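You operate a simulated robot arm through the tools that you are given. There is no shell and no other tool. Be economical: measure what you need, move in short steps, check, and stop when the job is done.

You run a simulated robot arm. Do the job below in one go: nothing can be reset, and whatever is moved stays where it is left.

Task
Put things in order on the top of the trestle table. At the end: the white brush stands on top of the black toner (marked "TYPE 20"); the purple tube (marked "COAST") stands where the white brush stood; the yellow cup stands where the blue brush stood; the blue brush stands where the purple tube stood; whatever was shut is shut again. Leave all else as you found it, and nothing knocked over.

The check looks at the end state, three seconds after you hand in, the way a careful person would. Anything else that was tipped, shoved, dropped, spilled or broken makes it a failure.

Robot
A 7-joint arm with a two-finger parallel gripper, fixed in place. Base frame: the origin is at the foot of the arm, x ahead of it, y to its left, z up; the work surface is at about z = 760. Readings come in mm, rad, newtons and seconds.
With the tool pointing down near the work surface it reaches from about 200 to 680 mm from the base axis. Its first joint turns from -1.152 to 1.152 rad. Payload 2.4 kg.
The TCP is the grasp point between the finger pads, 30 mm short of the fingertips. In the tool frame z runs along the fingers and y along their closing line. Largest opening 94 mm; finger width 28, thickness 10; the body of the gripper, 50 by 96 mm, starts 55 mm behind the TCP.
Orientation is that of the tool frame in the base frame, as a unit quaternion [w, x, y, z]. With the fingers straight down and closing along the base's y, the tool's x points along the base's -x, its y along +y and its z along -z.

Tools
- The arm moves only by the tool play_rows. Its argument "targets" is a list of rows, each a list of 7 numbers: the shift along the base's x, y, z in mm, then the turn, a rotation vector about the base's x, y, z in rad, then the closure, from 0 (fully open) to 1 (shut). In form: [[x, y, z, wx, wy, wz, grip], ...]. A call has 1 to 8 rows; each row is the pose to reach, as a shift and turn from the pose commanded when the call began. Rows are played at 5 a second. More than 50 mm and 0.15 rad between two rows, or a gripper value outside its range, and nothing of the call is played. Where a pose cannot be reached the arm comes as near as it can. A force on the tool above 40 N (or 10 N above the force at the start of the call, whichever is more), or a blocked arm, ends the call early, and 0.2 s more pass. Each finger travels about 153 mm/s and halts on what it meets, pressing with about 45 N; the grip force reading is that of the motor and also rises with nothing between the fingers. The clock runs only during rows and for 0.2 s after the last one: add rows that repeat a pose to give the fingers time. The reply holds the time, the measured pose of the TCP, the force on the tool along the base axes, the opening and the grip force, in the units named above and with some noise.
- Cameras (640 x 400 px; columns grow to the right, rows downward): "scene" is fixed at [51.2, 504.8, 1425]; the picture's right is [-0.46, -0.89, 0.00], its down [-0.65, 0.34, -0.67] and it looks along [0.60, -0.31, -0.74] (base axes); focal length 338 px, centre (320, 200). "wrist" rides on the gripper at [-37, 0, -58] in the tool frame; the picture's right is [0.00, -1.00, 0.00], its down [0.97, 0.00, -0.24] and it looks along [0.24, 0.00, 0.97] (tool axes); focal length 218 px, centre (320, 200).
- grab_frame(camera): a new picture of that camera. It takes no simulated time.
- measure_at(camera, pixels): for up to 12 pixels [column, row] of the newest picture of that camera ("zoom" is the newest enlarged one), the place [x, y, z] in the base frame of the surface seen there, good to about 2 mm. It takes no simulated time.
- enlarge(camera, box): a new picture of the part [left, top, right, bottom] of that camera's present view, enlarged. It takes no simulated time.
- sign_off(): hands the job in; it is judged then, once.

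Keep the steps short. Do not move on a guess: measure, check each grasp and each placing, and mend mistakes. In all there are 80 turns and 54 pictures (those below and enlarged ones count). Leave the gripper open and the arm clear of the work at the hand-in unless told otherwise, and finish with a single line.

The tools are called after "Request:" as a command line: name --pt "numbers of a row" for each row, then --argument value for the rest, lists and objects as JSON in quotes. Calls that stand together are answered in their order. play_rows: Moves the arm, as the interface text tells. Its arguments: {"type":"object","properties":{"targets":{"type":"array","items":{"type":"array","items":{"type":"number"}}}},"required":["targets"]} The other tools are called the same way: grab_frame (camera) takes a picture; measure_at (camera, pixels) gives the place of the surface under pixels of a picture; enlarge (camera, box) takes an enlarged picture of a part of a camera's view; sign_off () hands the job in.

At the start:

```text
time_s: 0.0
eef_pos: [323.7, -10.4, 1095.2]
tcp_rot: [0.001, 0.0, 1.0, 0.0]
ft_force: [0.0, -0.5, -0.1]
gripper_width: 94.0
gripper_force: 0.0
```

scene: 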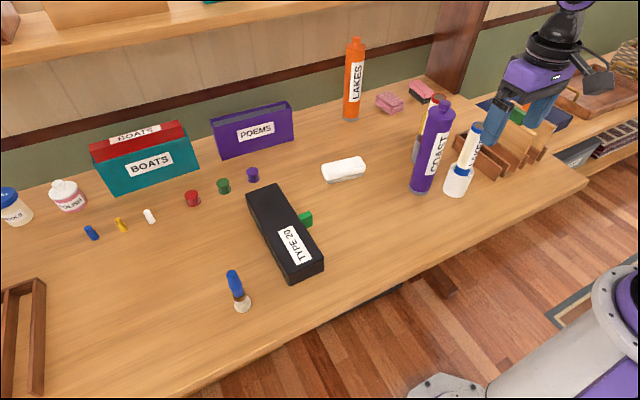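
wrist: 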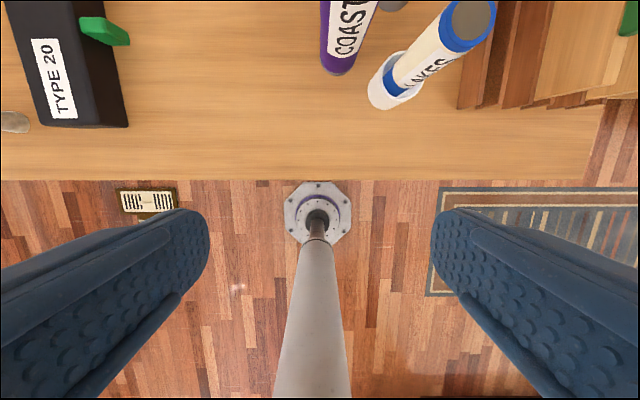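

I see the toner at (285,232), a purple tube at (432,148), a blue-handled brush at (237,290) and other items I can't identify yet. I'll enlarge both halves to identify them.

Request:
enlarge --camera "scene" --box '[320, 20, 620, 210]'

Request:
enlarge --camera "scene" --box '[0, 130, 340, 330]'

```text
2.11 times, centred on (470, 115) of scene
```

zoom: 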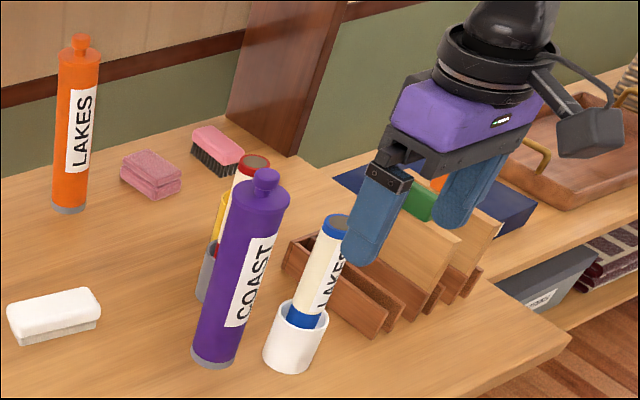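

```text
1.88 times, centred on (170, 230) of scene
```

zoom: 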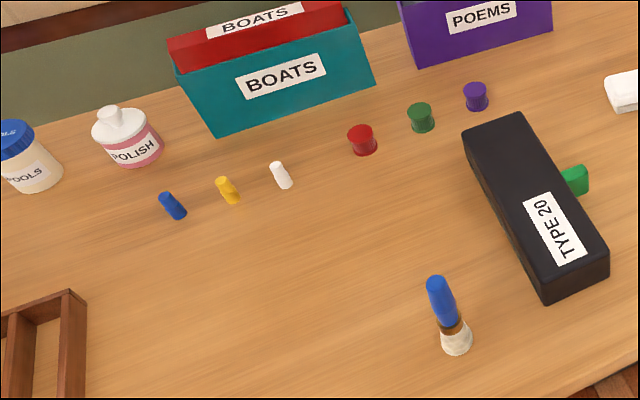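

The white block at (343,170) looks like a brush, but no yellow cup is visible yet; something yellow is behind the tube. I'll measure the key places, and move the wrist camera forward and up for an overhead view.

Request:
measure_at --camera "scene" --pixels '[[343, 163], [440, 104], [420, 188], [237, 276], [242, 306], [265, 195], [300, 270], [305, 219], [458, 190], [414, 155], [120, 224], [420, 90]]'

Request:
play_rows --pt "40 0 20 0 0 0 0" --pt "80 0 40 0 0 0 0" --pt "120 0 60 0 0 0 0" --pt "150 0 60 0 0 0 0"

Request:
grab_frame --camera "wrist"

```text
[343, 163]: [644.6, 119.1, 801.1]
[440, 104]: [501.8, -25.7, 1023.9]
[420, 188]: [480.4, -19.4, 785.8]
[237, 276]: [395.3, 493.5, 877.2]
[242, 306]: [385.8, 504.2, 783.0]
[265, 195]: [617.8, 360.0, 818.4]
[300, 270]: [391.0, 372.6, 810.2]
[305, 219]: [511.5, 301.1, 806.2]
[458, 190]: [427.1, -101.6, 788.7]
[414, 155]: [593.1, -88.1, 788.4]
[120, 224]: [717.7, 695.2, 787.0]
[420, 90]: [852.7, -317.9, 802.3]
```

```text
time_s: 1.0
eef_pos: [474.7, -12.1, 1155.8]
tcp_rot: [0.001, 0.0, 1.0, 0.0]
ft_force: [-0.3, -0.2, 0.0]
gripper_width: 94.0
gripper_force: 0.0
```

```text
49 pictures are left
```

wrist: 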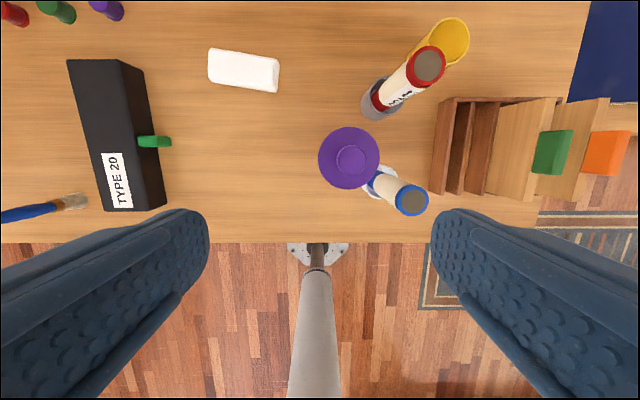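

The yellow cup appears at (452,40) in the wrist picture, behind the grey cup. I'll enlarge that area and measure it.

Request:
enlarge --camera "wrist" --box '[300, 0, 500, 220]'

Request:
measure_at --camera "wrist" --pixels '[[452, 38], [452, 19], [467, 40], [425, 65], [365, 105], [350, 160], [320, 155], [378, 158], [350, 130], [350, 187], [410, 200], [385, 185]]'

Request:
measure_at --camera "wrist" --pixels '[[212, 50], [276, 62], [274, 90], [211, 80], [244, 68], [72, 62], [120, 60], [142, 72], [110, 208], [164, 206], [154, 141], [70, 201]]'

```text
1.82 times, centred on (400, 110) of wrist
```

zoom: 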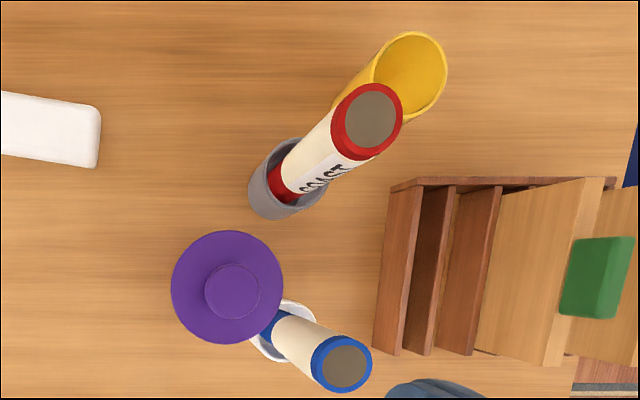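

```text
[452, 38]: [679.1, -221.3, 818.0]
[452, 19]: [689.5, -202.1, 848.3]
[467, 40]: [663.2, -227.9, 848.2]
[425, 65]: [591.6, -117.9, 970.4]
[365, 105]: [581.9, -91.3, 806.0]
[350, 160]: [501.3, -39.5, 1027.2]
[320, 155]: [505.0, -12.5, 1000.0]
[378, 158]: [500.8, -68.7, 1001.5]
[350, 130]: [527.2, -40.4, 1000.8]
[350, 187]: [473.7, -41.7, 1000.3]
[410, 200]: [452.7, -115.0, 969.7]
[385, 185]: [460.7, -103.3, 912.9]
```

```text
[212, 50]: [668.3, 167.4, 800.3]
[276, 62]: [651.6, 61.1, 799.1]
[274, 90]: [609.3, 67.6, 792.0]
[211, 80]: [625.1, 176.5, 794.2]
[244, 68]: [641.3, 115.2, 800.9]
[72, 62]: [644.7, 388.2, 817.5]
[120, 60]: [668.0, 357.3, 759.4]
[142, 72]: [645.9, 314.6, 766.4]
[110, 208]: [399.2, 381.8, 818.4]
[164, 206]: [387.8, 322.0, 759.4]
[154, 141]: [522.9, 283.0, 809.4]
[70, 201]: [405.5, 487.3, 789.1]
```

The tube axis is near (500,-40) with its top at z 1027, and the yellow cup is near (667,-210). I'll do the white brush first, so I move above it for a close look, staying high past the tube.

Request:
play_rows --pt "15 45 0 0 0 0 0" --pt "35 85 0 0 0 0 0" --pt "60 115 -20 0 0 0 0" --pt "90 128 -55 0 0 0 0" --pt "110 128 -100 0 0 0 0" --pt "110 128 -130 0 0 0 0"

Request:
grab_frame --camera "wrist"

```text
time_s: 2.4
eef_pos: [584.2, 117.2, 1025.3]
tcp_rot: [0.001, 0.001, 1.0, 0.001]
ft_force: [0.6, -0.8, 0.1]
gripper_width: 94.0
gripper_force: 0.1
```

```text
47 pictures are left
```

wrist: 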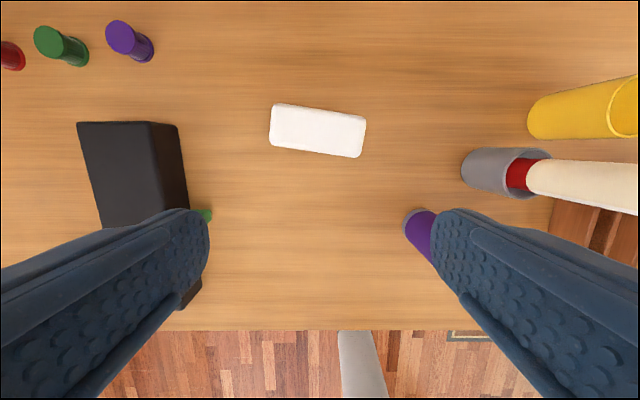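

The brush is clear at (318,130). I'll measure its corners, the toner's far end, and the bases of the yellow cup and tube.

Request:
measure_at --camera "wrist" --pixels '[[274, 105], [364, 119], [360, 154], [271, 142], [318, 128], [316, 152], [80, 125], [146, 124], [176, 127], [105, 220], [540, 118], [410, 215]]'

Request:
enlarge --camera "wrist" --box '[240, 80, 400, 180]'

Request:
measure_at --camera "wrist" --pixels '[[693, 107], [530, 105], [528, 120], [532, 133], [606, 85], [610, 136], [636, 80], [636, 134], [404, 228], [412, 212], [425, 210]]'

```text
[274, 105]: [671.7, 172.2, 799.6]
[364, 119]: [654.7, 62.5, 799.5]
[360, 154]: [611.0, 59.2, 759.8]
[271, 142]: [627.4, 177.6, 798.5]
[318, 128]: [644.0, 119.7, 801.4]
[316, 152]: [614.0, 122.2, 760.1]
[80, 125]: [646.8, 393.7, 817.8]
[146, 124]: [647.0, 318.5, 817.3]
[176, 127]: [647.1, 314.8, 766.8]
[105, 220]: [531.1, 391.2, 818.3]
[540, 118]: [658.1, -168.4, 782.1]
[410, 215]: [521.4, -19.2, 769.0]
```

```text
4.00 times, centred on (320, 130) of wrist
```

zoom: 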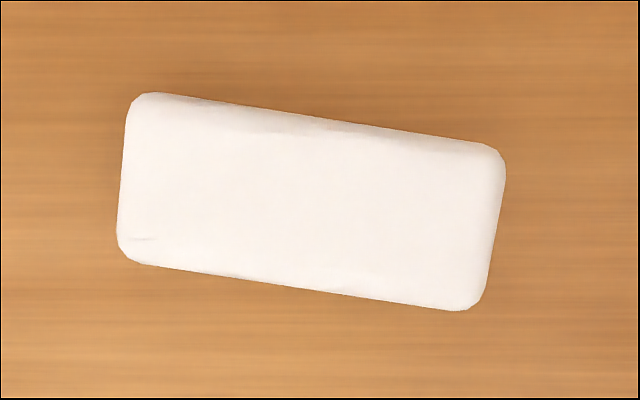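

```text
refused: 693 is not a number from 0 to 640
```

Brush: centre (641,118.5), 47 wide, long axis 8.8° off y, top z 800. Toner top: y 318–394, x 392–647, z 818. Next I turn the gripper +1.417 rad to close across the brush's width, going over it on the way.

Request:
play_rows --pt "10 0 -15 0 0 0.14 0" --pt "20 0 -30 0 0 0.28 0" --pt "30 0 -45 0 0 0.42 0" --pt "40 1 -60 0 0 0.56 0" --pt "50 1 -75 0 0 0.7 0" --pt "57 1 -90 0 0 0.84 0" --pt "57 1 -105 0 0 0.98 0" --pt "57 1 -120 0 0 1.12 0"

Request:
play_rows --pt "0 0 -15 0 0 0.14 0" --pt "0 0 -30 0 0 0.28 0" --pt "0 0 -40 0 0 0.297 0"

Request:
grab_frame --camera "wrist"

```text
time_s: 4.2
eef_pos: [640.9, 117.3, 905.3]
tcp_rot: [0.002, -0.532, 0.846, 0.0]
ft_force: [-0.5, -0.8, -0.5]
gripper_width: 93.9
gripper_force: 0.1
```

```text
time_s: 5.0
eef_pos: [640.1, 118.6, 865.0]
tcp_rot: [0.001, -0.652, 0.758, -0.001]
ft_force: [-1.3, -0.1, 0.1]
gripper_width: 93.8
gripper_force: 0.1
```

```text
45 pictures are left
```

wrist: 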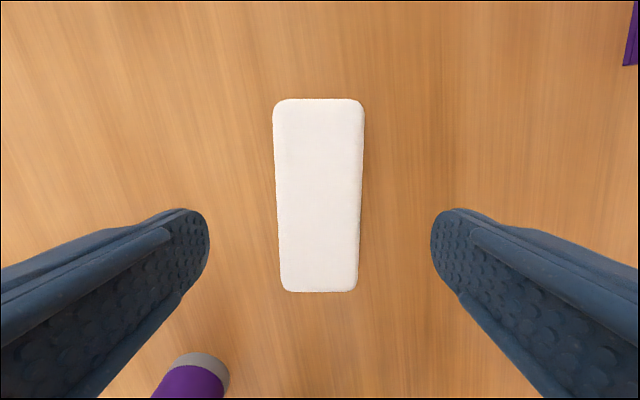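

The brush is centred between the fingers and aligned. I'll go down to TCP z 797 (tips at 767) and close.

Request:
play_rows --pt "0 0 -40 0 0 0 0" --pt "0 0 -60 0 0 0 0" --pt "0 0 -68 0 0 0 0" --pt "0 0 -68 0 0 0 0.5" --pt "0 0 -68 0 0 0 1" --pt "0 0 -68 0 0 0 1"

Request:
play_rows --pt "0 0 10 0 0 0 1" --pt "0 0 50 0 0 0 1" --pt "0 0 90 0 0 0 1"

Request:
grab_frame --camera "wrist"

```text
time_s: 6.4
eef_pos: [640.8, 118.0, 797.2]
tcp_rot: [0.001, -0.651, 0.759, 0.001]
ft_force: [0.4, -0.2, -0.3]
gripper_width: 55.7
gripper_force: 44.9
```

```text
time_s: 7.2
eef_pos: [639.8, 116.9, 887.9]
tcp_rot: [0.001, -0.651, 0.759, 0.0]
ft_force: [0.1, 1.0, -0.4]
gripper_width: 0.1
gripper_force: 33.4
```

```text
44 pictures are left
```

wrist: 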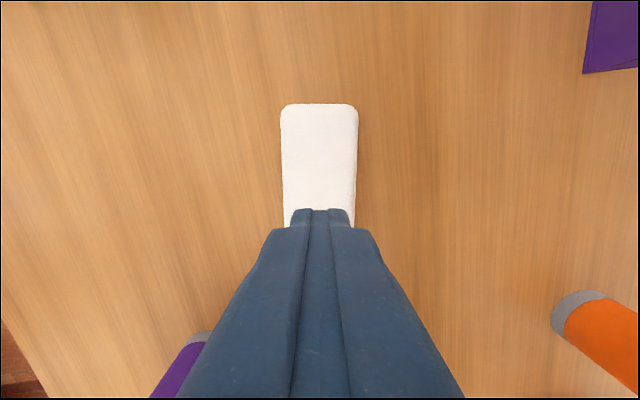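

The brush slipped out: the width read 55.7 on closing, then 0.1 after lifting. I'll look at its shape and whether it moved.

Request:
enlarge --camera "scene" --box '[300, 130, 400, 200]'

Request:
play_rows --pt "0 0 0 0 0 0 0.5" --pt "0 0 0 0 0 0 0" --pt "0 0 0 0 0 0 0"

Request:
grab_frame --camera "wrist"

```text
5.71 times, centred on (350, 165) of scene
```

zoom: 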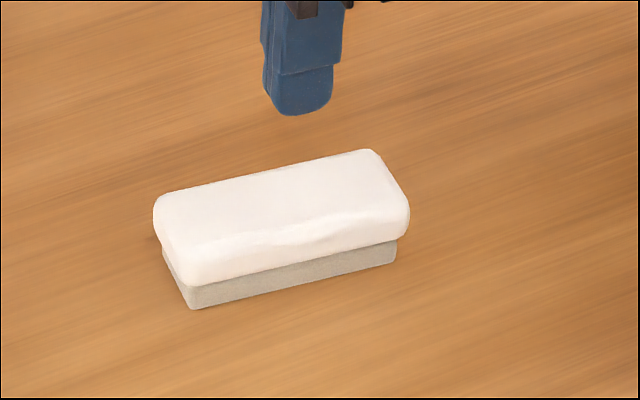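

```text
time_s: 8.0
eef_pos: [641.3, 116.2, 888.3]
tcp_rot: [0.001, -0.651, 0.759, 0.0]
ft_force: [0.5, 0.6, 0.5]
gripper_width: 94.0
gripper_force: 0.0
```

```text
42 pictures are left
```

wrist: 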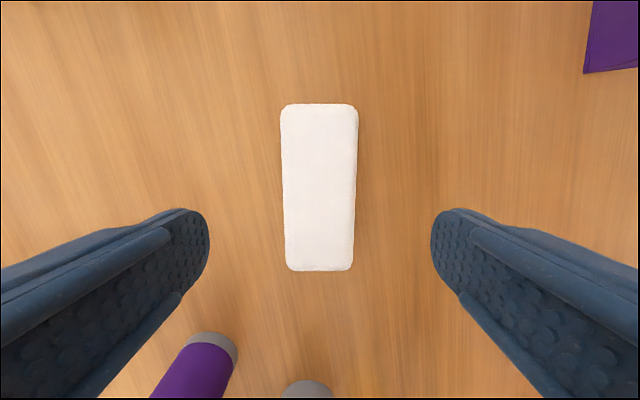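

It is an eraser with a rounded white top over recessed grey felt, and it hasn't visibly shifted. I'll retry lower, at TCP z 793, with more closing time and no lift, and check the width.

Request:
play_rows --pt "0 0 -45 0 0 0 0" --pt "0 0 -80 0 0 0 0" --pt "0 0 -94 0 0 0 0" --pt "0 0 -94 0 0 0 1" --pt "0 0 -94 0 0 0 1" --pt "0 0 -94 0 0 0 1" --pt "0 0 -94 0 0 0 1"

Request:
play_rows --pt "0 0 2 0 0 0 1" --pt "0 0 5 0 0 0 1" --pt "0 0 8 0 0 0 1"

Request:
enlarge --camera "scene" --box '[300, 130, 400, 200]'

```text
time_s: 9.6
eef_pos: [640.4, 117.5, 791.9]
tcp_rot: [0.001, -0.651, 0.759, 0.001]
ft_force: [0.2, 0.1, -0.2]
gripper_width: 55.6
gripper_force: 45.1
```

```text
time_s: 10.4
eef_pos: [641.1, 117.4, 801.1]
tcp_rot: [0.002, -0.651, 0.759, 0.0]
ft_force: [-0.8, 0.0, -1.6]
gripper_width: 55.7
gripper_force: 44.7
```

```text
5.71 times, centred on (350, 165) of scene
```

zoom: 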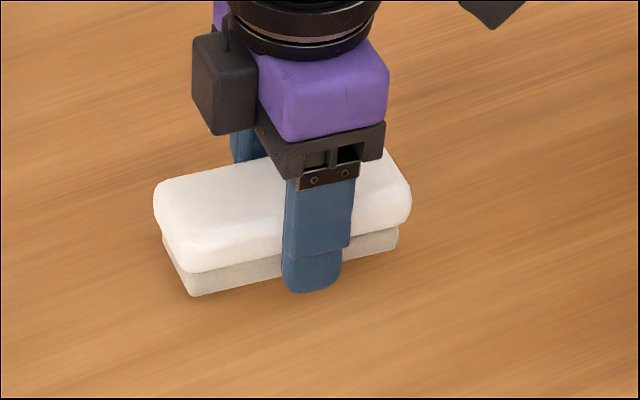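

It is held at 55.7 mm and lifted. I'll lift on slowly to z ≈ 890.

Request:
play_rows --pt "0 0 5 0 0 0 1" --pt "0 0 13 0 0 0 1" --pt "0 0 24 0 0 0 1" --pt "0 0 38 0 0 0 1" --pt "0 0 54 0 0 0 1" --pt "0 0 70 0 0 0 1" --pt "0 0 82 0 0 0 1" --pt "0 0 89 0 0 0 1"

```text
time_s: 12.2
eef_pos: [640.0, 116.6, 890.0]
tcp_rot: [0.0, -0.651, 0.759, 0.0]
ft_force: [0.1, -0.4, -1.8]
gripper_width: 55.5
gripper_force: 44.5
```

Still held. I'll carry it over the toner at z 890 while turning it -1.396 rad so it lies along the toner.

Request:
play_rows --pt "-6 14 0 0 0 -0.08 1" --pt "-16 38 0 0 0 -0.22 1" --pt "-27 66 0 0 0 -0.36 1" --pt "-39 94 0 0 0 -0.5 1" --pt "-51 122 0 0 0 -0.64 1" --pt "-63 150 0 0 0 -0.78 1" --pt "-73 172 0 0 0 -0.92 1" --pt "-80 185 0 0 0 -1.02 1"

Request:
play_rows --pt "-4 8 0 0 0 -0.09 1" --pt "-11 26 0 0 0 -0.22 1" --pt "-17 42 0 0 0 -0.33 1" --pt "-20 50 0 0 0 -0.376 1" --pt "-20 50 0 0 0 -0.376 1"

Request:
grab_frame --camera "wrist"

Request:
grab_frame --camera "scene"

```text
time_s: 14.0
eef_pos: [561.4, 302.2, 889.4]
tcp_rot: [0.001, -0.196, 0.981, 0.0]
ft_force: [0.2, -0.7, 0.0]
gripper_width: 55.5
gripper_force: 45.1
```

```text
time_s: 15.2
eef_pos: [540.3, 353.4, 889.9]
tcp_rot: [0.002, -0.01, 1.0, 0.001]
ft_force: [0.8, -0.1, -0.4]
gripper_width: 55.9
gripper_force: 45.4
```

```text
40 pictures are left
```

wrist: 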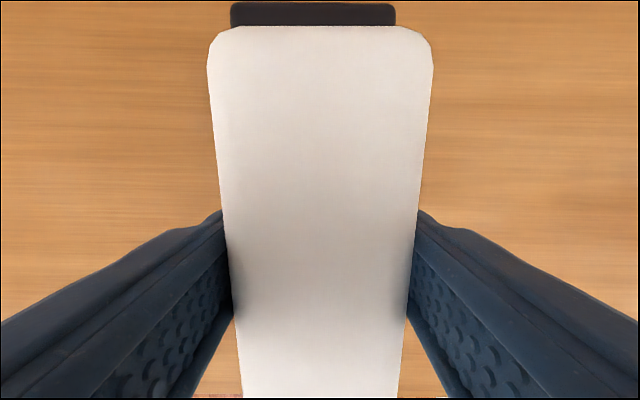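

```text
39 pictures are left
```

scene: 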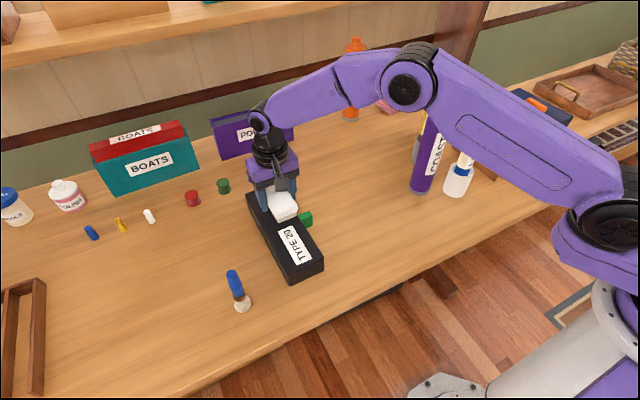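

The brush hangs centred over the toner. I'll lower it slowly to TCP z ≈ 851.

Request:
play_rows --pt "0 2 -10 0 0 0 1" --pt "0 2 -22 0 0 0 1" --pt "0 2 -31 0 0 0 1" --pt "0 2 -35 0 0 0 1" --pt "0 2 -38 0 0 0 1"

Request:
enlarge --camera "scene" --box '[230, 150, 350, 290]'

```text
time_s: 16.4
eef_pos: [539.5, 354.9, 852.2]
tcp_rot: [0.001, -0.01, 1.0, 0.0]
ft_force: [0.5, -0.3, 0.6]
gripper_width: 55.5
gripper_force: 45.0
```

```text
2.86 times, centred on (290, 220) of scene
```

zoom: 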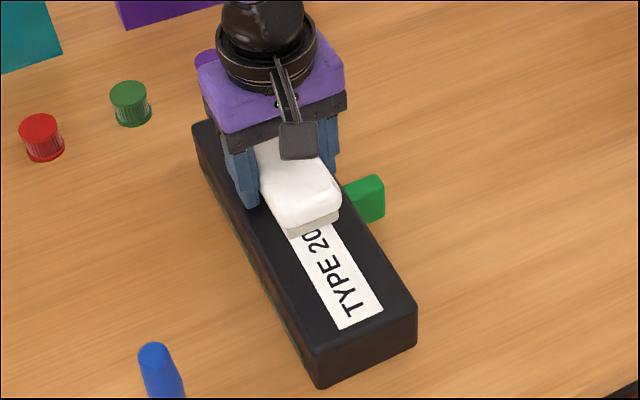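

Almost on. I'll lower 1 mm at a time and watch the force.

Request:
play_rows --pt "0 0 -1 0 0 0 1" --pt "0 0 -1 0 0 0 1"

Request:
play_rows --pt "0 0 -1 0 0 0 1" --pt "0 0 -1 0 0 0 1"

```text
time_s: 17.0
eef_pos: [540.5, 355.0, 851.3]
tcp_rot: [0.001, -0.011, 1.0, 0.001]
ft_force: [-0.2, -0.2, -1.0]
gripper_width: 55.5
gripper_force: 45.1
```

```text
time_s: 17.6
eef_pos: [541.2, 355.3, 850.2]
tcp_rot: [0.001, -0.01, 1.0, 0.0]
ft_force: [-1.4, 0.6, 2.9]
gripper_width: 55.3
gripper_force: 45.0
```

Contact shows (2.9 N up). I'll open and rise straight up.

Request:
play_rows --pt "0 0 0 0 0 0 0.3" --pt "0 0 0 0 0 0 0" --pt "0 0 0 0 0 0 0" --pt "0 0 20 0 0 0 0" --pt "0 0 60 0 0 0 0" --pt "0 0 100 0 0 0 0" --pt "-40 -20 140 0 0 0 0" --pt "-85 -40 170 0 0 0 0"

Request:
grab_frame --camera "wrist"

```text
refused: row 7 steps farther than a row can; nothing moved
```

```text
37 pictures are left
```

wrist: 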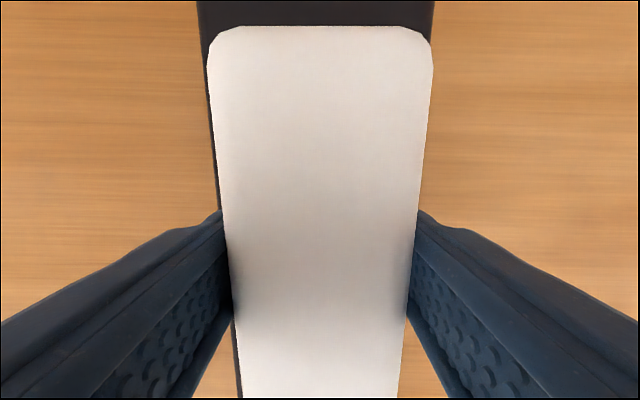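

The steps were too large and nothing was played. I'll repeat with shorter steps.

Request:
play_rows --pt "0 0 0 0 0 0 0.3" --pt "0 0 0 0 0 0 0" --pt "0 0 0 0 0 0 0" --pt "0 0 20 0 0 0 0" --pt "0 0 60 0 0 0 0" --pt "0 0 100 0 0 0 0" --pt "-20 -20 135 0 0 0 0" --pt "-50 -40 160 0 0 0 0"

Request:
grab_frame --camera "wrist"

```text
time_s: 19.4
eef_pos: [491.0, 314.4, 1010.4]
tcp_rot: [0.001, -0.01, 1.0, -0.001]
ft_force: [0.4, -0.4, 0.2]
gripper_width: 94.1
gripper_force: 0.0
```

```text
36 pictures are left
```

wrist: 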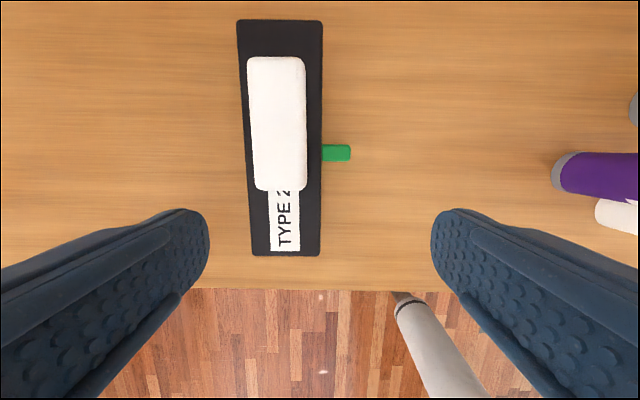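

The brush stands square on the toner and the toner hasn't moved. Next is the tube: I'll travel at rising height to above its axis (500.5,-40.5), turning so the fingers avoid the leaning LAKES tube.

Request:
play_rows --pt "1 -45 12 0 0 0.105 0" --pt "2 -90 24 0 0 0.21 0" --pt "4 -135 36 0 0 0.315 0" --pt "5 -180 48 0 0 0.42 0" --pt "6 -225 60 0 0 0.525 0" --pt "8 -270 72 0 0 0.63 0" --pt "9 -315 84 0 0 0.735 0" --pt "10 -356 90 0 0 0.84 0"

Request:
grab_frame --camera "wrist"

Request:
grab_frame --camera "scene"

```text
time_s: 21.2
eef_pos: [501.8, -43.1, 1100.6]
tcp_rot: [0.001, -0.417, 0.909, 0.0]
ft_force: [0.5, 0.2, 0.0]
gripper_width: 94.0
gripper_force: 0.0
```

```text
35 pictures are left
```

wrist: 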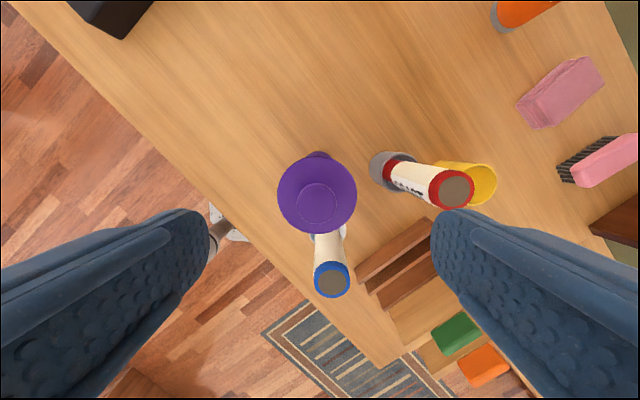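

```text
34 pictures are left
```

scene: 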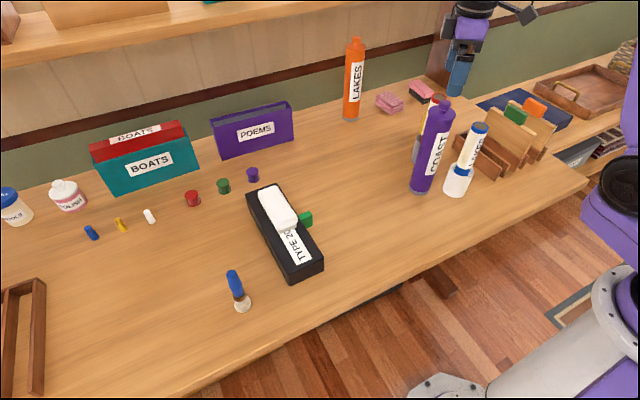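

The tube is centred near column 318. I'll check the axis with rim measurements.

Request:
measure_at --camera "wrist" --pixels '[[281, 195], [353, 195], [317, 162], [317, 231], [317, 200], [330, 265], [318, 280], [347, 280], [437, 190], [470, 190]]'

```text
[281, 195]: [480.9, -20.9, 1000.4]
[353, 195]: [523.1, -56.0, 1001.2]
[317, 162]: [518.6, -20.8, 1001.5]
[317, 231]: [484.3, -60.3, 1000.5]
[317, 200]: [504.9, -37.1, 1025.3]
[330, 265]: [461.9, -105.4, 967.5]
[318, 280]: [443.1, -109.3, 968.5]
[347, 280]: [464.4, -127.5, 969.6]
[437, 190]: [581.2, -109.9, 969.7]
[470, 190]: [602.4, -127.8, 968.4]
```

The axis is at (501.8,-39.5). I'll descend to TCP z 984 and close.

Request:
play_rows --pt "1 1 -40 0 0 0 0" --pt "1 1 -75 0 0 0 0" --pt "1 1 -105 0 0 0 0" --pt "1 1 -116 0 0 0 0" --pt "1 1 -116 0 0 0 1" --pt "1 1 -116 0 0 0 1" --pt "1 1 -116 0 0 0 1"

Request:
play_rows --pt "0 0 2 0 0 0 1" --pt "0 0 6 0 0 0 1" --pt "0 0 10 0 0 0 1"

Request:
enlarge --camera "scene" --box '[370, 60, 520, 210]'

```text
time_s: 22.8
eef_pos: [501.2, -40.1, 984.4]
tcp_rot: [0.001, -0.417, 0.909, 0.0]
ft_force: [-0.1, -0.3, -0.7]
gripper_width: 58.3
gripper_force: 45.2
```

```text
time_s: 23.6
eef_pos: [503.2, -41.0, 993.4]
tcp_rot: [0.001, -0.417, 0.909, -0.001]
ft_force: [-0.1, 0.4, -0.4]
gripper_width: 58.5
gripper_force: 44.9
```

```text
2.67 times, centred on (445, 135) of scene
```

zoom: 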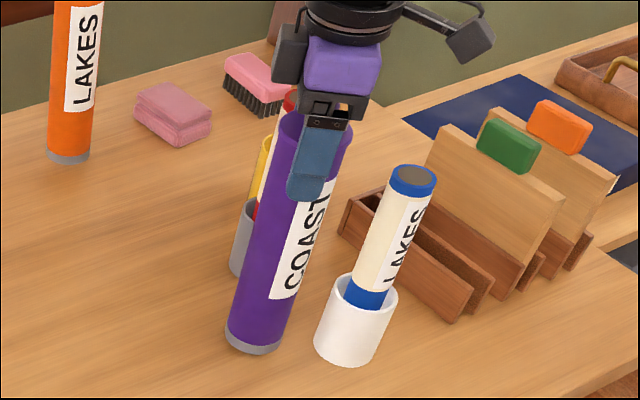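

The tube's bottom rose about 10 mm in the picture, so it's held. I'll lift it a further 30 mm, then carry it to (641,119.5).

Request:
play_rows --pt "0 0 5 0 0 0 1" --pt "0 0 15 0 0 0 1" --pt "0 0 25 0 0 0 1" --pt "0 0 30 0 0 0 1"

Request:
play_rows --pt "6 7 0 0 0 0 1" --pt "21 24 0 0 0 0 1" --pt "42 48 0 0 0 0 1" --pt "65 74 0 0 0 0 1" --pt "88 100 0 0 0 0 1" --pt "108 123 0 0 0 0 1" --pt "122 139 0 0 0 0 1" --pt "130 148 0 0 0 0 1"

Request:
play_rows --pt "5 6 0 0 0 0 1" --pt "9.3 11 0 0 0 0 1" --pt "9.3 11 0 0 0 0 1"

Request:
grab_frame --camera "scene"

```text
time_s: 24.6
eef_pos: [502.1, -40.9, 1024.2]
tcp_rot: [0.0, -0.417, 0.909, 0.0]
ft_force: [0.2, -0.1, -0.9]
gripper_width: 58.3
gripper_force: 44.9
```

```text
time_s: 26.4
eef_pos: [632.8, 107.0, 1023.7]
tcp_rot: [0.002, -0.417, 0.909, 0.0]
ft_force: [-0.1, -0.8, -0.8]
gripper_width: 58.5
gripper_force: 45.0
```

```text
time_s: 27.2
eef_pos: [642.1, 118.1, 1023.6]
tcp_rot: [0.002, -0.417, 0.909, 0.0]
ft_force: [0.3, -0.5, -1.4]
gripper_width: 58.5
gripper_force: 45.0
```

```text
32 pictures are left
```

scene: 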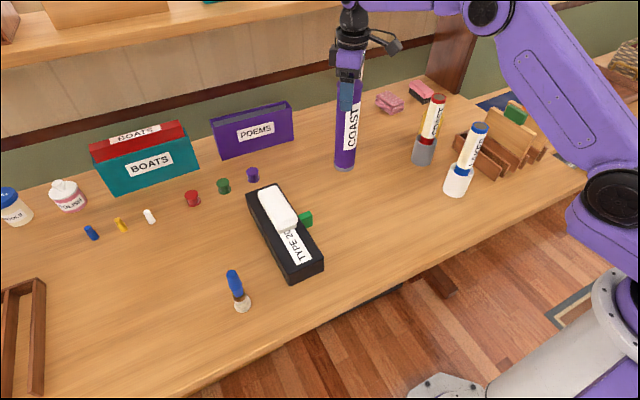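

The tube hangs upright above its spot. I'll lower 38 mm, then 1 mm steps to contact.

Request:
play_rows --pt "0 0 -8 0 0 0 1" --pt "0 0 -20 0 0 0 1" --pt "0 0 -30 0 0 0 1" --pt "0 0 -35 0 0 0 1" --pt "0 0 -38 0 0 0 1"

Request:
play_rows --pt "0 0 -1 0 0 0 1" --pt "0 0 -1.5 0 0 0 1"

Request:
play_rows --pt "0 0 -0.5 0 0 0 1" --pt "0 0 -1 0 0 0 1"

```text
time_s: 28.4
eef_pos: [640.3, 117.9, 985.6]
tcp_rot: [0.001, -0.417, 0.909, 0.0]
ft_force: [-0.3, -0.1, -1.2]
gripper_width: 58.2
gripper_force: 44.8
```

```text
time_s: 29.0
eef_pos: [641.7, 118.2, 984.6]
tcp_rot: [0.0, -0.417, 0.909, 0.0]
ft_force: [-0.1, 0.4, -1.2]
gripper_width: 58.2
gripper_force: 45.0
```

```text
time_s: 29.6
eef_pos: [641.2, 119.4, 983.2]
tcp_rot: [0.002, -0.417, 0.909, 0.0]
ft_force: [-0.7, -0.1, 2.8]
gripper_width: 58.3
gripper_force: 44.2
```

Contact (2.8 N). I'll open and rise straight up by 110 mm.

Request:
play_rows --pt "0 0 0 0 0 0 0.25" --pt "0 0 0 0 0 0 0" --pt "0 0 0 0 0 0 0" --pt "0 0 15 0 0 0 0" --pt "0 0 45 0 0 0 0" --pt "0 0 80 0 0 0 0" --pt "0 0 110 0 0 0 0"

Request:
grab_frame --camera "wrist"

Request:
enlarge --camera "scene" --box '[190, 60, 370, 320]'

```text
time_s: 31.2
eef_pos: [641.6, 117.3, 1093.1]
tcp_rot: [0.001, -0.417, 0.909, 0.0]
ft_force: [0.1, 1.4, -0.6]
gripper_width: 93.9
gripper_force: 0.0
```

```text
31 pictures are left
```

wrist: 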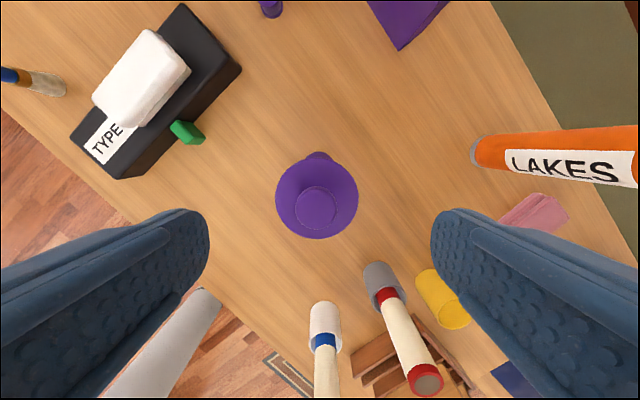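

```text
1.54 times, centred on (280, 190) of scene
```

zoom: 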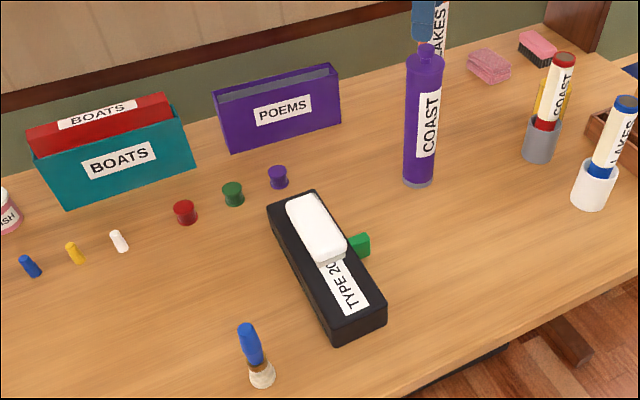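

The tube stands upright at its new place. Next I go toward the blue brush for a close look.

Request:
play_rows --pt "-27 37 0 0 0 0 0" --pt "-54 74 0 0 0 0 0" --pt "-81 111 -10 0 0 0 0" --pt "-108 148 -20 0 0 0 0" --pt "-135 185 -30 0 0 0 0" --pt "-162 222 -40 0 0 0 0" --pt "-189 259 -50 0 0 0 0" --pt "-216 296 -60 0 0 0 0"

Request:
play_rows --pt "-15 25 -20 0 0 0 0" --pt "-25 45 -40 0 0 0 0" --pt "-30 50 -50 0 0 0 0"

Request:
grab_frame --camera "wrist"

```text
time_s: 33.0
eef_pos: [425.2, 414.8, 1034.0]
tcp_rot: [0.001, -0.417, 0.909, 0.0]
ft_force: [0.9, -0.4, 0.4]
gripper_width: 94.0
gripper_force: 0.1
```

```text
time_s: 33.8
eef_pos: [394.8, 465.2, 983.4]
tcp_rot: [0.002, -0.417, 0.909, 0.0]
ft_force: [-0.1, 0.4, -0.1]
gripper_width: 94.2
gripper_force: 0.2
```

```text
29 pictures are left
```

wrist: 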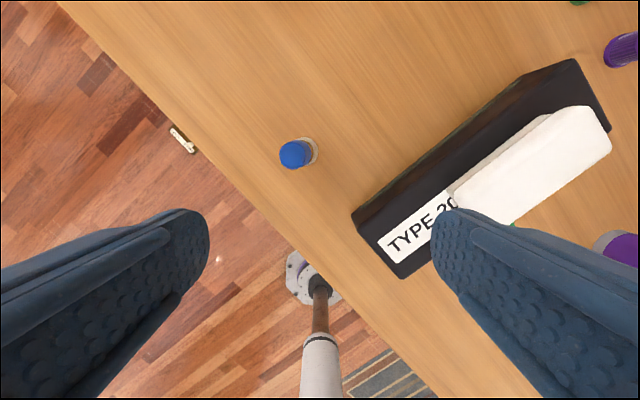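

The blue brush is at (296,153). I'll enlarge and measure its top and base.

Request:
enlarge --camera "wrist" --box '[260, 130, 340, 180]'

Request:
measure_at --camera "wrist" --pixels '[[281, 155], [306, 153], [295, 142], [295, 168], [295, 155], [316, 150], [312, 140], [312, 162], [356, 218], [403, 276], [442, 200], [350, 213]]'

Request:
enlarge --camera "scene" --box '[200, 250, 290, 320]'

```text
8.00 times, centred on (300, 155) of wrist
```

zoom: 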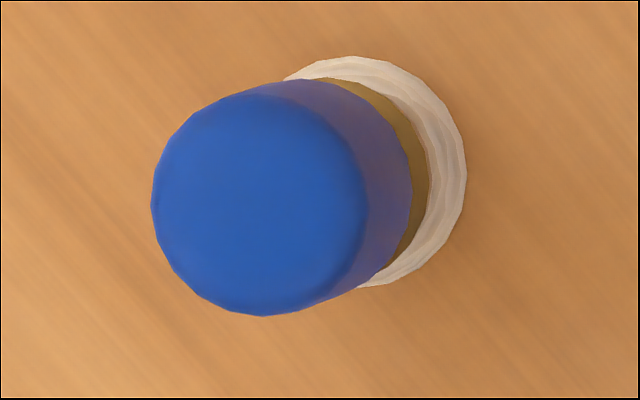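

```text
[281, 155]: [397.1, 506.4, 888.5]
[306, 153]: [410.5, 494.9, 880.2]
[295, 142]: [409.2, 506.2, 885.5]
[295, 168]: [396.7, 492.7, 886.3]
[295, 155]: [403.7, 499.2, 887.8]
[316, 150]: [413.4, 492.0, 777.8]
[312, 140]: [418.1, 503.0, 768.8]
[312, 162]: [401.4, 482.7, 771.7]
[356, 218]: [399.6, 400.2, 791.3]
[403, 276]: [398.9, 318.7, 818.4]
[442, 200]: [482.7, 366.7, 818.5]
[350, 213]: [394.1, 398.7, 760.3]
```

```text
5.71 times, centred on (245, 285) of scene
```

zoom: 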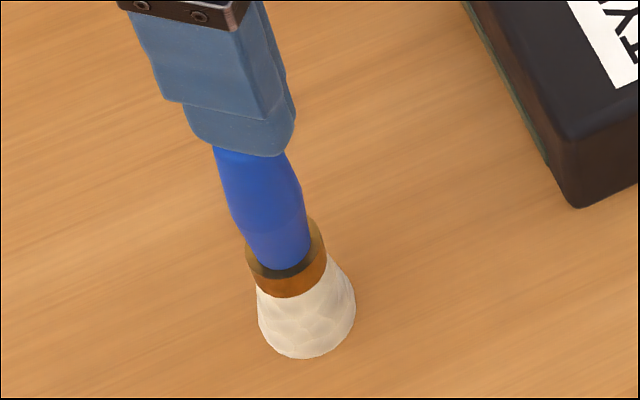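

The brush axis is near (403,500), its top at z 888. I'll measure where the ferrule begins.

Request:
measure_at --camera "zoom" --pixels '[[258, 255], [290, 285], [290, 297], [270, 255], [240, 200], [300, 350], [265, 320], [352, 300]]'

```text
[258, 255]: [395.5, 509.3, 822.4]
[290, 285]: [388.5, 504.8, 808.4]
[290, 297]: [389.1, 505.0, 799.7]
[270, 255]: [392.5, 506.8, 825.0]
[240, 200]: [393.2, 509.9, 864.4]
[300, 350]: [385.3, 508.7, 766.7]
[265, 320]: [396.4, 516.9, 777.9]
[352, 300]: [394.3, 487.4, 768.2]
```

The ferrule starts at z ≈ 824; the handle is about 19 thick. I'll move over (403,500), descend to TCP z 860 (tips 830), and close.

Request:
play_rows --pt "8 34.5 -10 0 0 0 0" --pt "8 34.5 -50 0 0 0 0" --pt "8 34.5 -85 0 0 0 0" --pt "8 34.5 -110 0 0 0 0" --pt "8 34.5 -123.7 0 0 0 0" --pt "8 34.5 -123.7 0 0 0 0"

Request:
grab_frame --camera "wrist"

```text
time_s: 35.2
eef_pos: [402.5, 499.4, 859.7]
tcp_rot: [0.0, -0.416, 0.909, 0.001]
ft_force: [-0.1, 0.1, 0.6]
gripper_width: 94.0
gripper_force: 0.0
```

```text
26 pictures are left
```

wrist: 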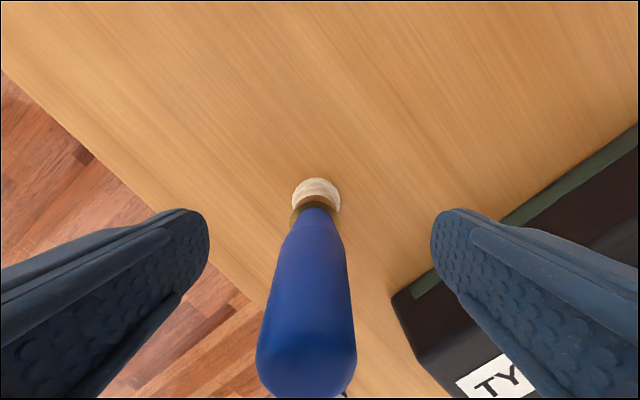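

The handle sits about 2 mm left of centre. I'll shift by (-1.3,+1.1), close, then lift 6 mm.

Request:
play_rows --pt "-1.3 1.1 0 0 0 0 0" --pt "-1.3 1.1 0 0 0 0 0.5" --pt "-1.3 1.1 0 0 0 0 0.7" --pt "-1.3 1.1 0 0 0 0 0.85" --pt "-1.3 1.1 0 0 0 0 1" --pt "-1.3 1.1 0 0 0 0 1" --pt "-1.3 1.1 0 0 0 0 1"

Request:
play_rows --pt "0 0 2 0 0 0 1" --pt "0 0 5 0 0 0 1" --pt "0 0 8 0 0 0 1"

Request:
enlarge --camera "scene" --box '[200, 250, 290, 320]'

```text
time_s: 36.8
eef_pos: [401.8, 500.7, 859.6]
tcp_rot: [0.0, -0.417, 0.909, 0.001]
ft_force: [0.5, -0.2, -1.2]
gripper_width: 22.0
gripper_force: 45.1
```

```text
time_s: 37.6
eef_pos: [401.2, 500.5, 868.2]
tcp_rot: [0.001, -0.417, 0.909, 0.0]
ft_force: [-0.4, -0.3, -0.6]
gripper_width: 22.0
gripper_force: 44.6
```

```text
5.71 times, centred on (245, 285) of scene
```

zoom: 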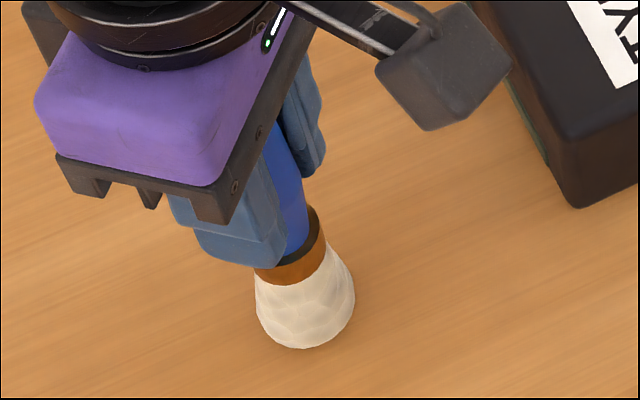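

Lifted and held at 22 mm. I'll raise it to TCP z 990 (brush bottom ≈ 890), clear of the toner and eraser.

Request:
play_rows --pt "0 0 6 0 0 0 1" --pt "0 0 18 0 0 0 1" --pt "0 0 36 0 0 0 1" --pt "0 0 56 0 0 0 1" --pt "0 0 76 0 0 0 1" --pt "0 0 96 0 0 0 1" --pt "0 0 112 0 0 0 1" --pt "0 0 122 0 0 0 1"

Request:
play_rows --pt "1 -10 0 0 0 0 1" --pt "6 -35 0 0 0 0 1" --pt "13 -70 0 0 0 0 1" --pt "21 -112 0 0 0 0 1" --pt "29 -154 0 0 0 0 1" --pt "37 -196 0 0 0 0 1" --pt "45 -238 0 0 0 0 1" --pt "52 -275 0 0 0 0 1"

Request:
play_rows --pt "7 -38 0 0 0 0 1" --pt "14 -78 0 0 0 0 1" --pt "21 -118 0 0 0 0 1" --pt "28 -158 0 0 0 0 1" --pt "35 -195 0 0 0 0 1" --pt "41 -228 0 0 0 0 1" --pt "45 -250 0 0 0 0 1" --pt "46 -255 0 0 0 0 1"

Request:
grab_frame --camera "scene"

```text
time_s: 39.4
eef_pos: [400.2, 499.9, 989.6]
tcp_rot: [0.0, -0.417, 0.909, 0.0]
ft_force: [0.4, 0.3, -1.1]
gripper_width: 21.7
gripper_force: 45.3
```

```text
time_s: 41.2
eef_pos: [453.6, 225.6, 990.1]
tcp_rot: [0.001, -0.418, 0.908, 0.0]
ft_force: [-0.5, -0.3, -0.5]
gripper_width: 21.8
gripper_force: 44.5
```

```text
time_s: 43.0
eef_pos: [499.0, -31.2, 988.4]
tcp_rot: [0.0, -0.418, 0.908, 0.001]
ft_force: [-0.2, -0.6, -0.5]
gripper_width: 22.0
gripper_force: 45.0
```

```text
24 pictures are left
```

scene: 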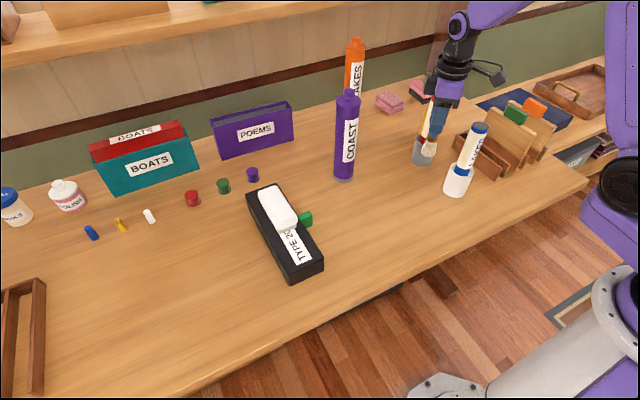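

The brush is over its new place. I'll centre on (501.8,-39.5), lower to 3 mm above resting height and check.

Request:
play_rows --pt "2 -8 -10 0 0 0 1" --pt "2 -10.7 -30 0 0 0 1" --pt "2 -10.7 -55 0 0 0 1" --pt "2 -10.7 -80 0 0 0 1" --pt "2 -10.7 -102 0 0 0 1" --pt "2 -10.7 -118 0 0 0 1" --pt "2 -10.7 -125 0 0 0 1" --pt "2 -10.7 -127 0 0 0 1"

Request:
enlarge --camera "scene" --box '[370, 80, 510, 210]'

Request:
play_rows --pt "0 0 -1 0 0 0 1" --pt "0 0 -2 0 0 0 1"

```text
time_s: 44.8
eef_pos: [502.6, -40.7, 864.2]
tcp_rot: [0.0, -0.417, 0.909, 0.0]
ft_force: [0.3, 0.1, -0.5]
gripper_width: 22.0
gripper_force: 44.7
```

```text
3.08 times, centred on (440, 145) of scene
```

zoom: 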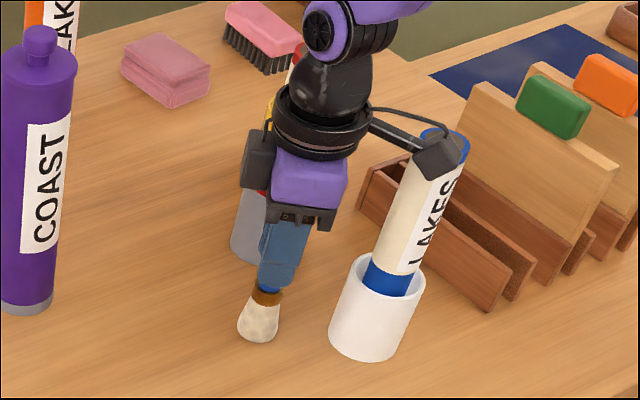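

```text
time_s: 45.4
eef_pos: [501.6, -40.6, 860.3]
tcp_rot: [0.001, -0.417, 0.909, 0.0]
ft_force: [0.2, -0.1, -0.6]
gripper_width: 21.8
gripper_force: 44.6
```

The dark box on the stalk looks close to the LAKES tube's cap. I'll measure it before going further.

Request:
enlarge --camera "scene" --box '[430, 90, 500, 160]'

Request:
measure_at --camera "scene" --pixels '[[465, 130], [463, 124], [459, 128], [472, 128], [475, 140], [455, 120]]'

```text
5.71 times, centred on (465, 125) of scene
```

zoom: 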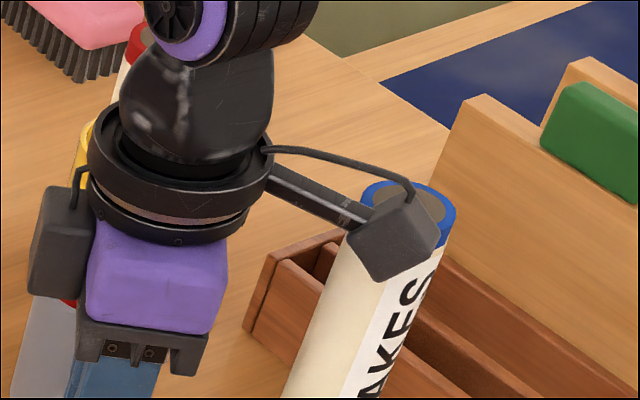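

```text
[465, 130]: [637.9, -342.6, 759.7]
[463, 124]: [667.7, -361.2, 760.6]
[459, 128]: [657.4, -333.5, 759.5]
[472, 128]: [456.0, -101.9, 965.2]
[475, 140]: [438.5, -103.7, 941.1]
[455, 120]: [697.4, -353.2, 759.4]
```

Request:
measure_at --camera "zoom" --pixels '[[400, 225], [355, 230], [385, 270], [430, 240], [415, 195], [375, 190], [440, 215], [320, 200]]'

```text
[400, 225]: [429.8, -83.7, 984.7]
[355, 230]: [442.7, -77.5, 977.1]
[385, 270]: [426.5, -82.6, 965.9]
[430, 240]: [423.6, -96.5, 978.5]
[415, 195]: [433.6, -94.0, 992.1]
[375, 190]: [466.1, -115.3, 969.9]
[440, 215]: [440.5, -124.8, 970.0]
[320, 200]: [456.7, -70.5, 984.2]
```

The box is only a few mm from the LAKES tube's cap. I'll rise 25 mm, turn the gripper -0.45 rad to swing the box away (the brush is round), and check LAKES.

Request:
play_rows --pt "0 0 10 0 0 0 1" --pt "0 0 25 0 0 0 1" --pt "0 0 25 0 0 -0.1 1" --pt "0 0 25 0 0 -0.2 1" --pt "0 0 25 0 0 -0.3 1" --pt "0 0 25 0 0 -0.4 1" --pt "0 0 25 0 0 -0.45 1"

Request:
enlarge --camera "scene" --box '[370, 80, 510, 210]'

```text
time_s: 47.0
eef_pos: [501.3, -40.9, 885.6]
tcp_rot: [0.001, -0.203, 0.979, 0.001]
ft_force: [0.0, -0.4, -0.2]
gripper_width: 21.7
gripper_force: 44.6
```

```text
3.08 times, centred on (440, 145) of scene
```

zoom: 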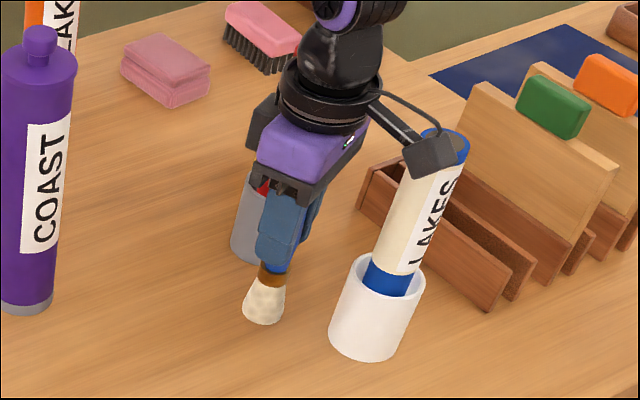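

LAKES looks unmoved. I'll measure the box again.

Request:
measure_at --camera "zoom" --pixels '[[430, 155], [408, 155], [415, 175], [450, 150], [445, 170], [452, 140], [460, 150]]'

```text
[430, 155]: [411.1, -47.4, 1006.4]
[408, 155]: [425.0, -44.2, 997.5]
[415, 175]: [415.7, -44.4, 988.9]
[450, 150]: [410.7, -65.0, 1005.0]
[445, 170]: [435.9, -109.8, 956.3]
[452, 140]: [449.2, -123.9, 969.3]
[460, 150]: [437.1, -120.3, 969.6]
```

The box is now about 50 mm clear of LAKES. I'll lower 25 mm and then feel for contact.

Request:
play_rows --pt "0 0 -10 0 0 0 1" --pt "0 0 -20 0 0 0 1" --pt "0 0 -25 0 0 0 1"

Request:
play_rows --pt "0 0 -1 0 0 0 1" --pt "0 0 -1 0 0 0 1"

Request:
play_rows --pt "0 0 -0.7 0 0 0 1" --pt "0 0 -0.7 0 0 0 1"

```text
time_s: 47.8
eef_pos: [501.1, -40.0, 861.0]
tcp_rot: [0.0, -0.205, 0.979, -0.001]
ft_force: [-0.5, -0.5, -0.7]
gripper_width: 21.9
gripper_force: 45.4
```

```text
time_s: 48.4
eef_pos: [501.6, -41.2, 859.0]
tcp_rot: [0.001, -0.205, 0.979, 0.0]
ft_force: [0.4, -0.2, -1.4]
gripper_width: 22.0
gripper_force: 44.7
```

```text
time_s: 49.0
eef_pos: [500.2, -40.1, 859.4]
tcp_rot: [0.001, -0.204, 0.979, 0.001]
ft_force: [-1.4, 0.7, 5.3]
gripper_width: 21.7
gripper_force: 45.1
```

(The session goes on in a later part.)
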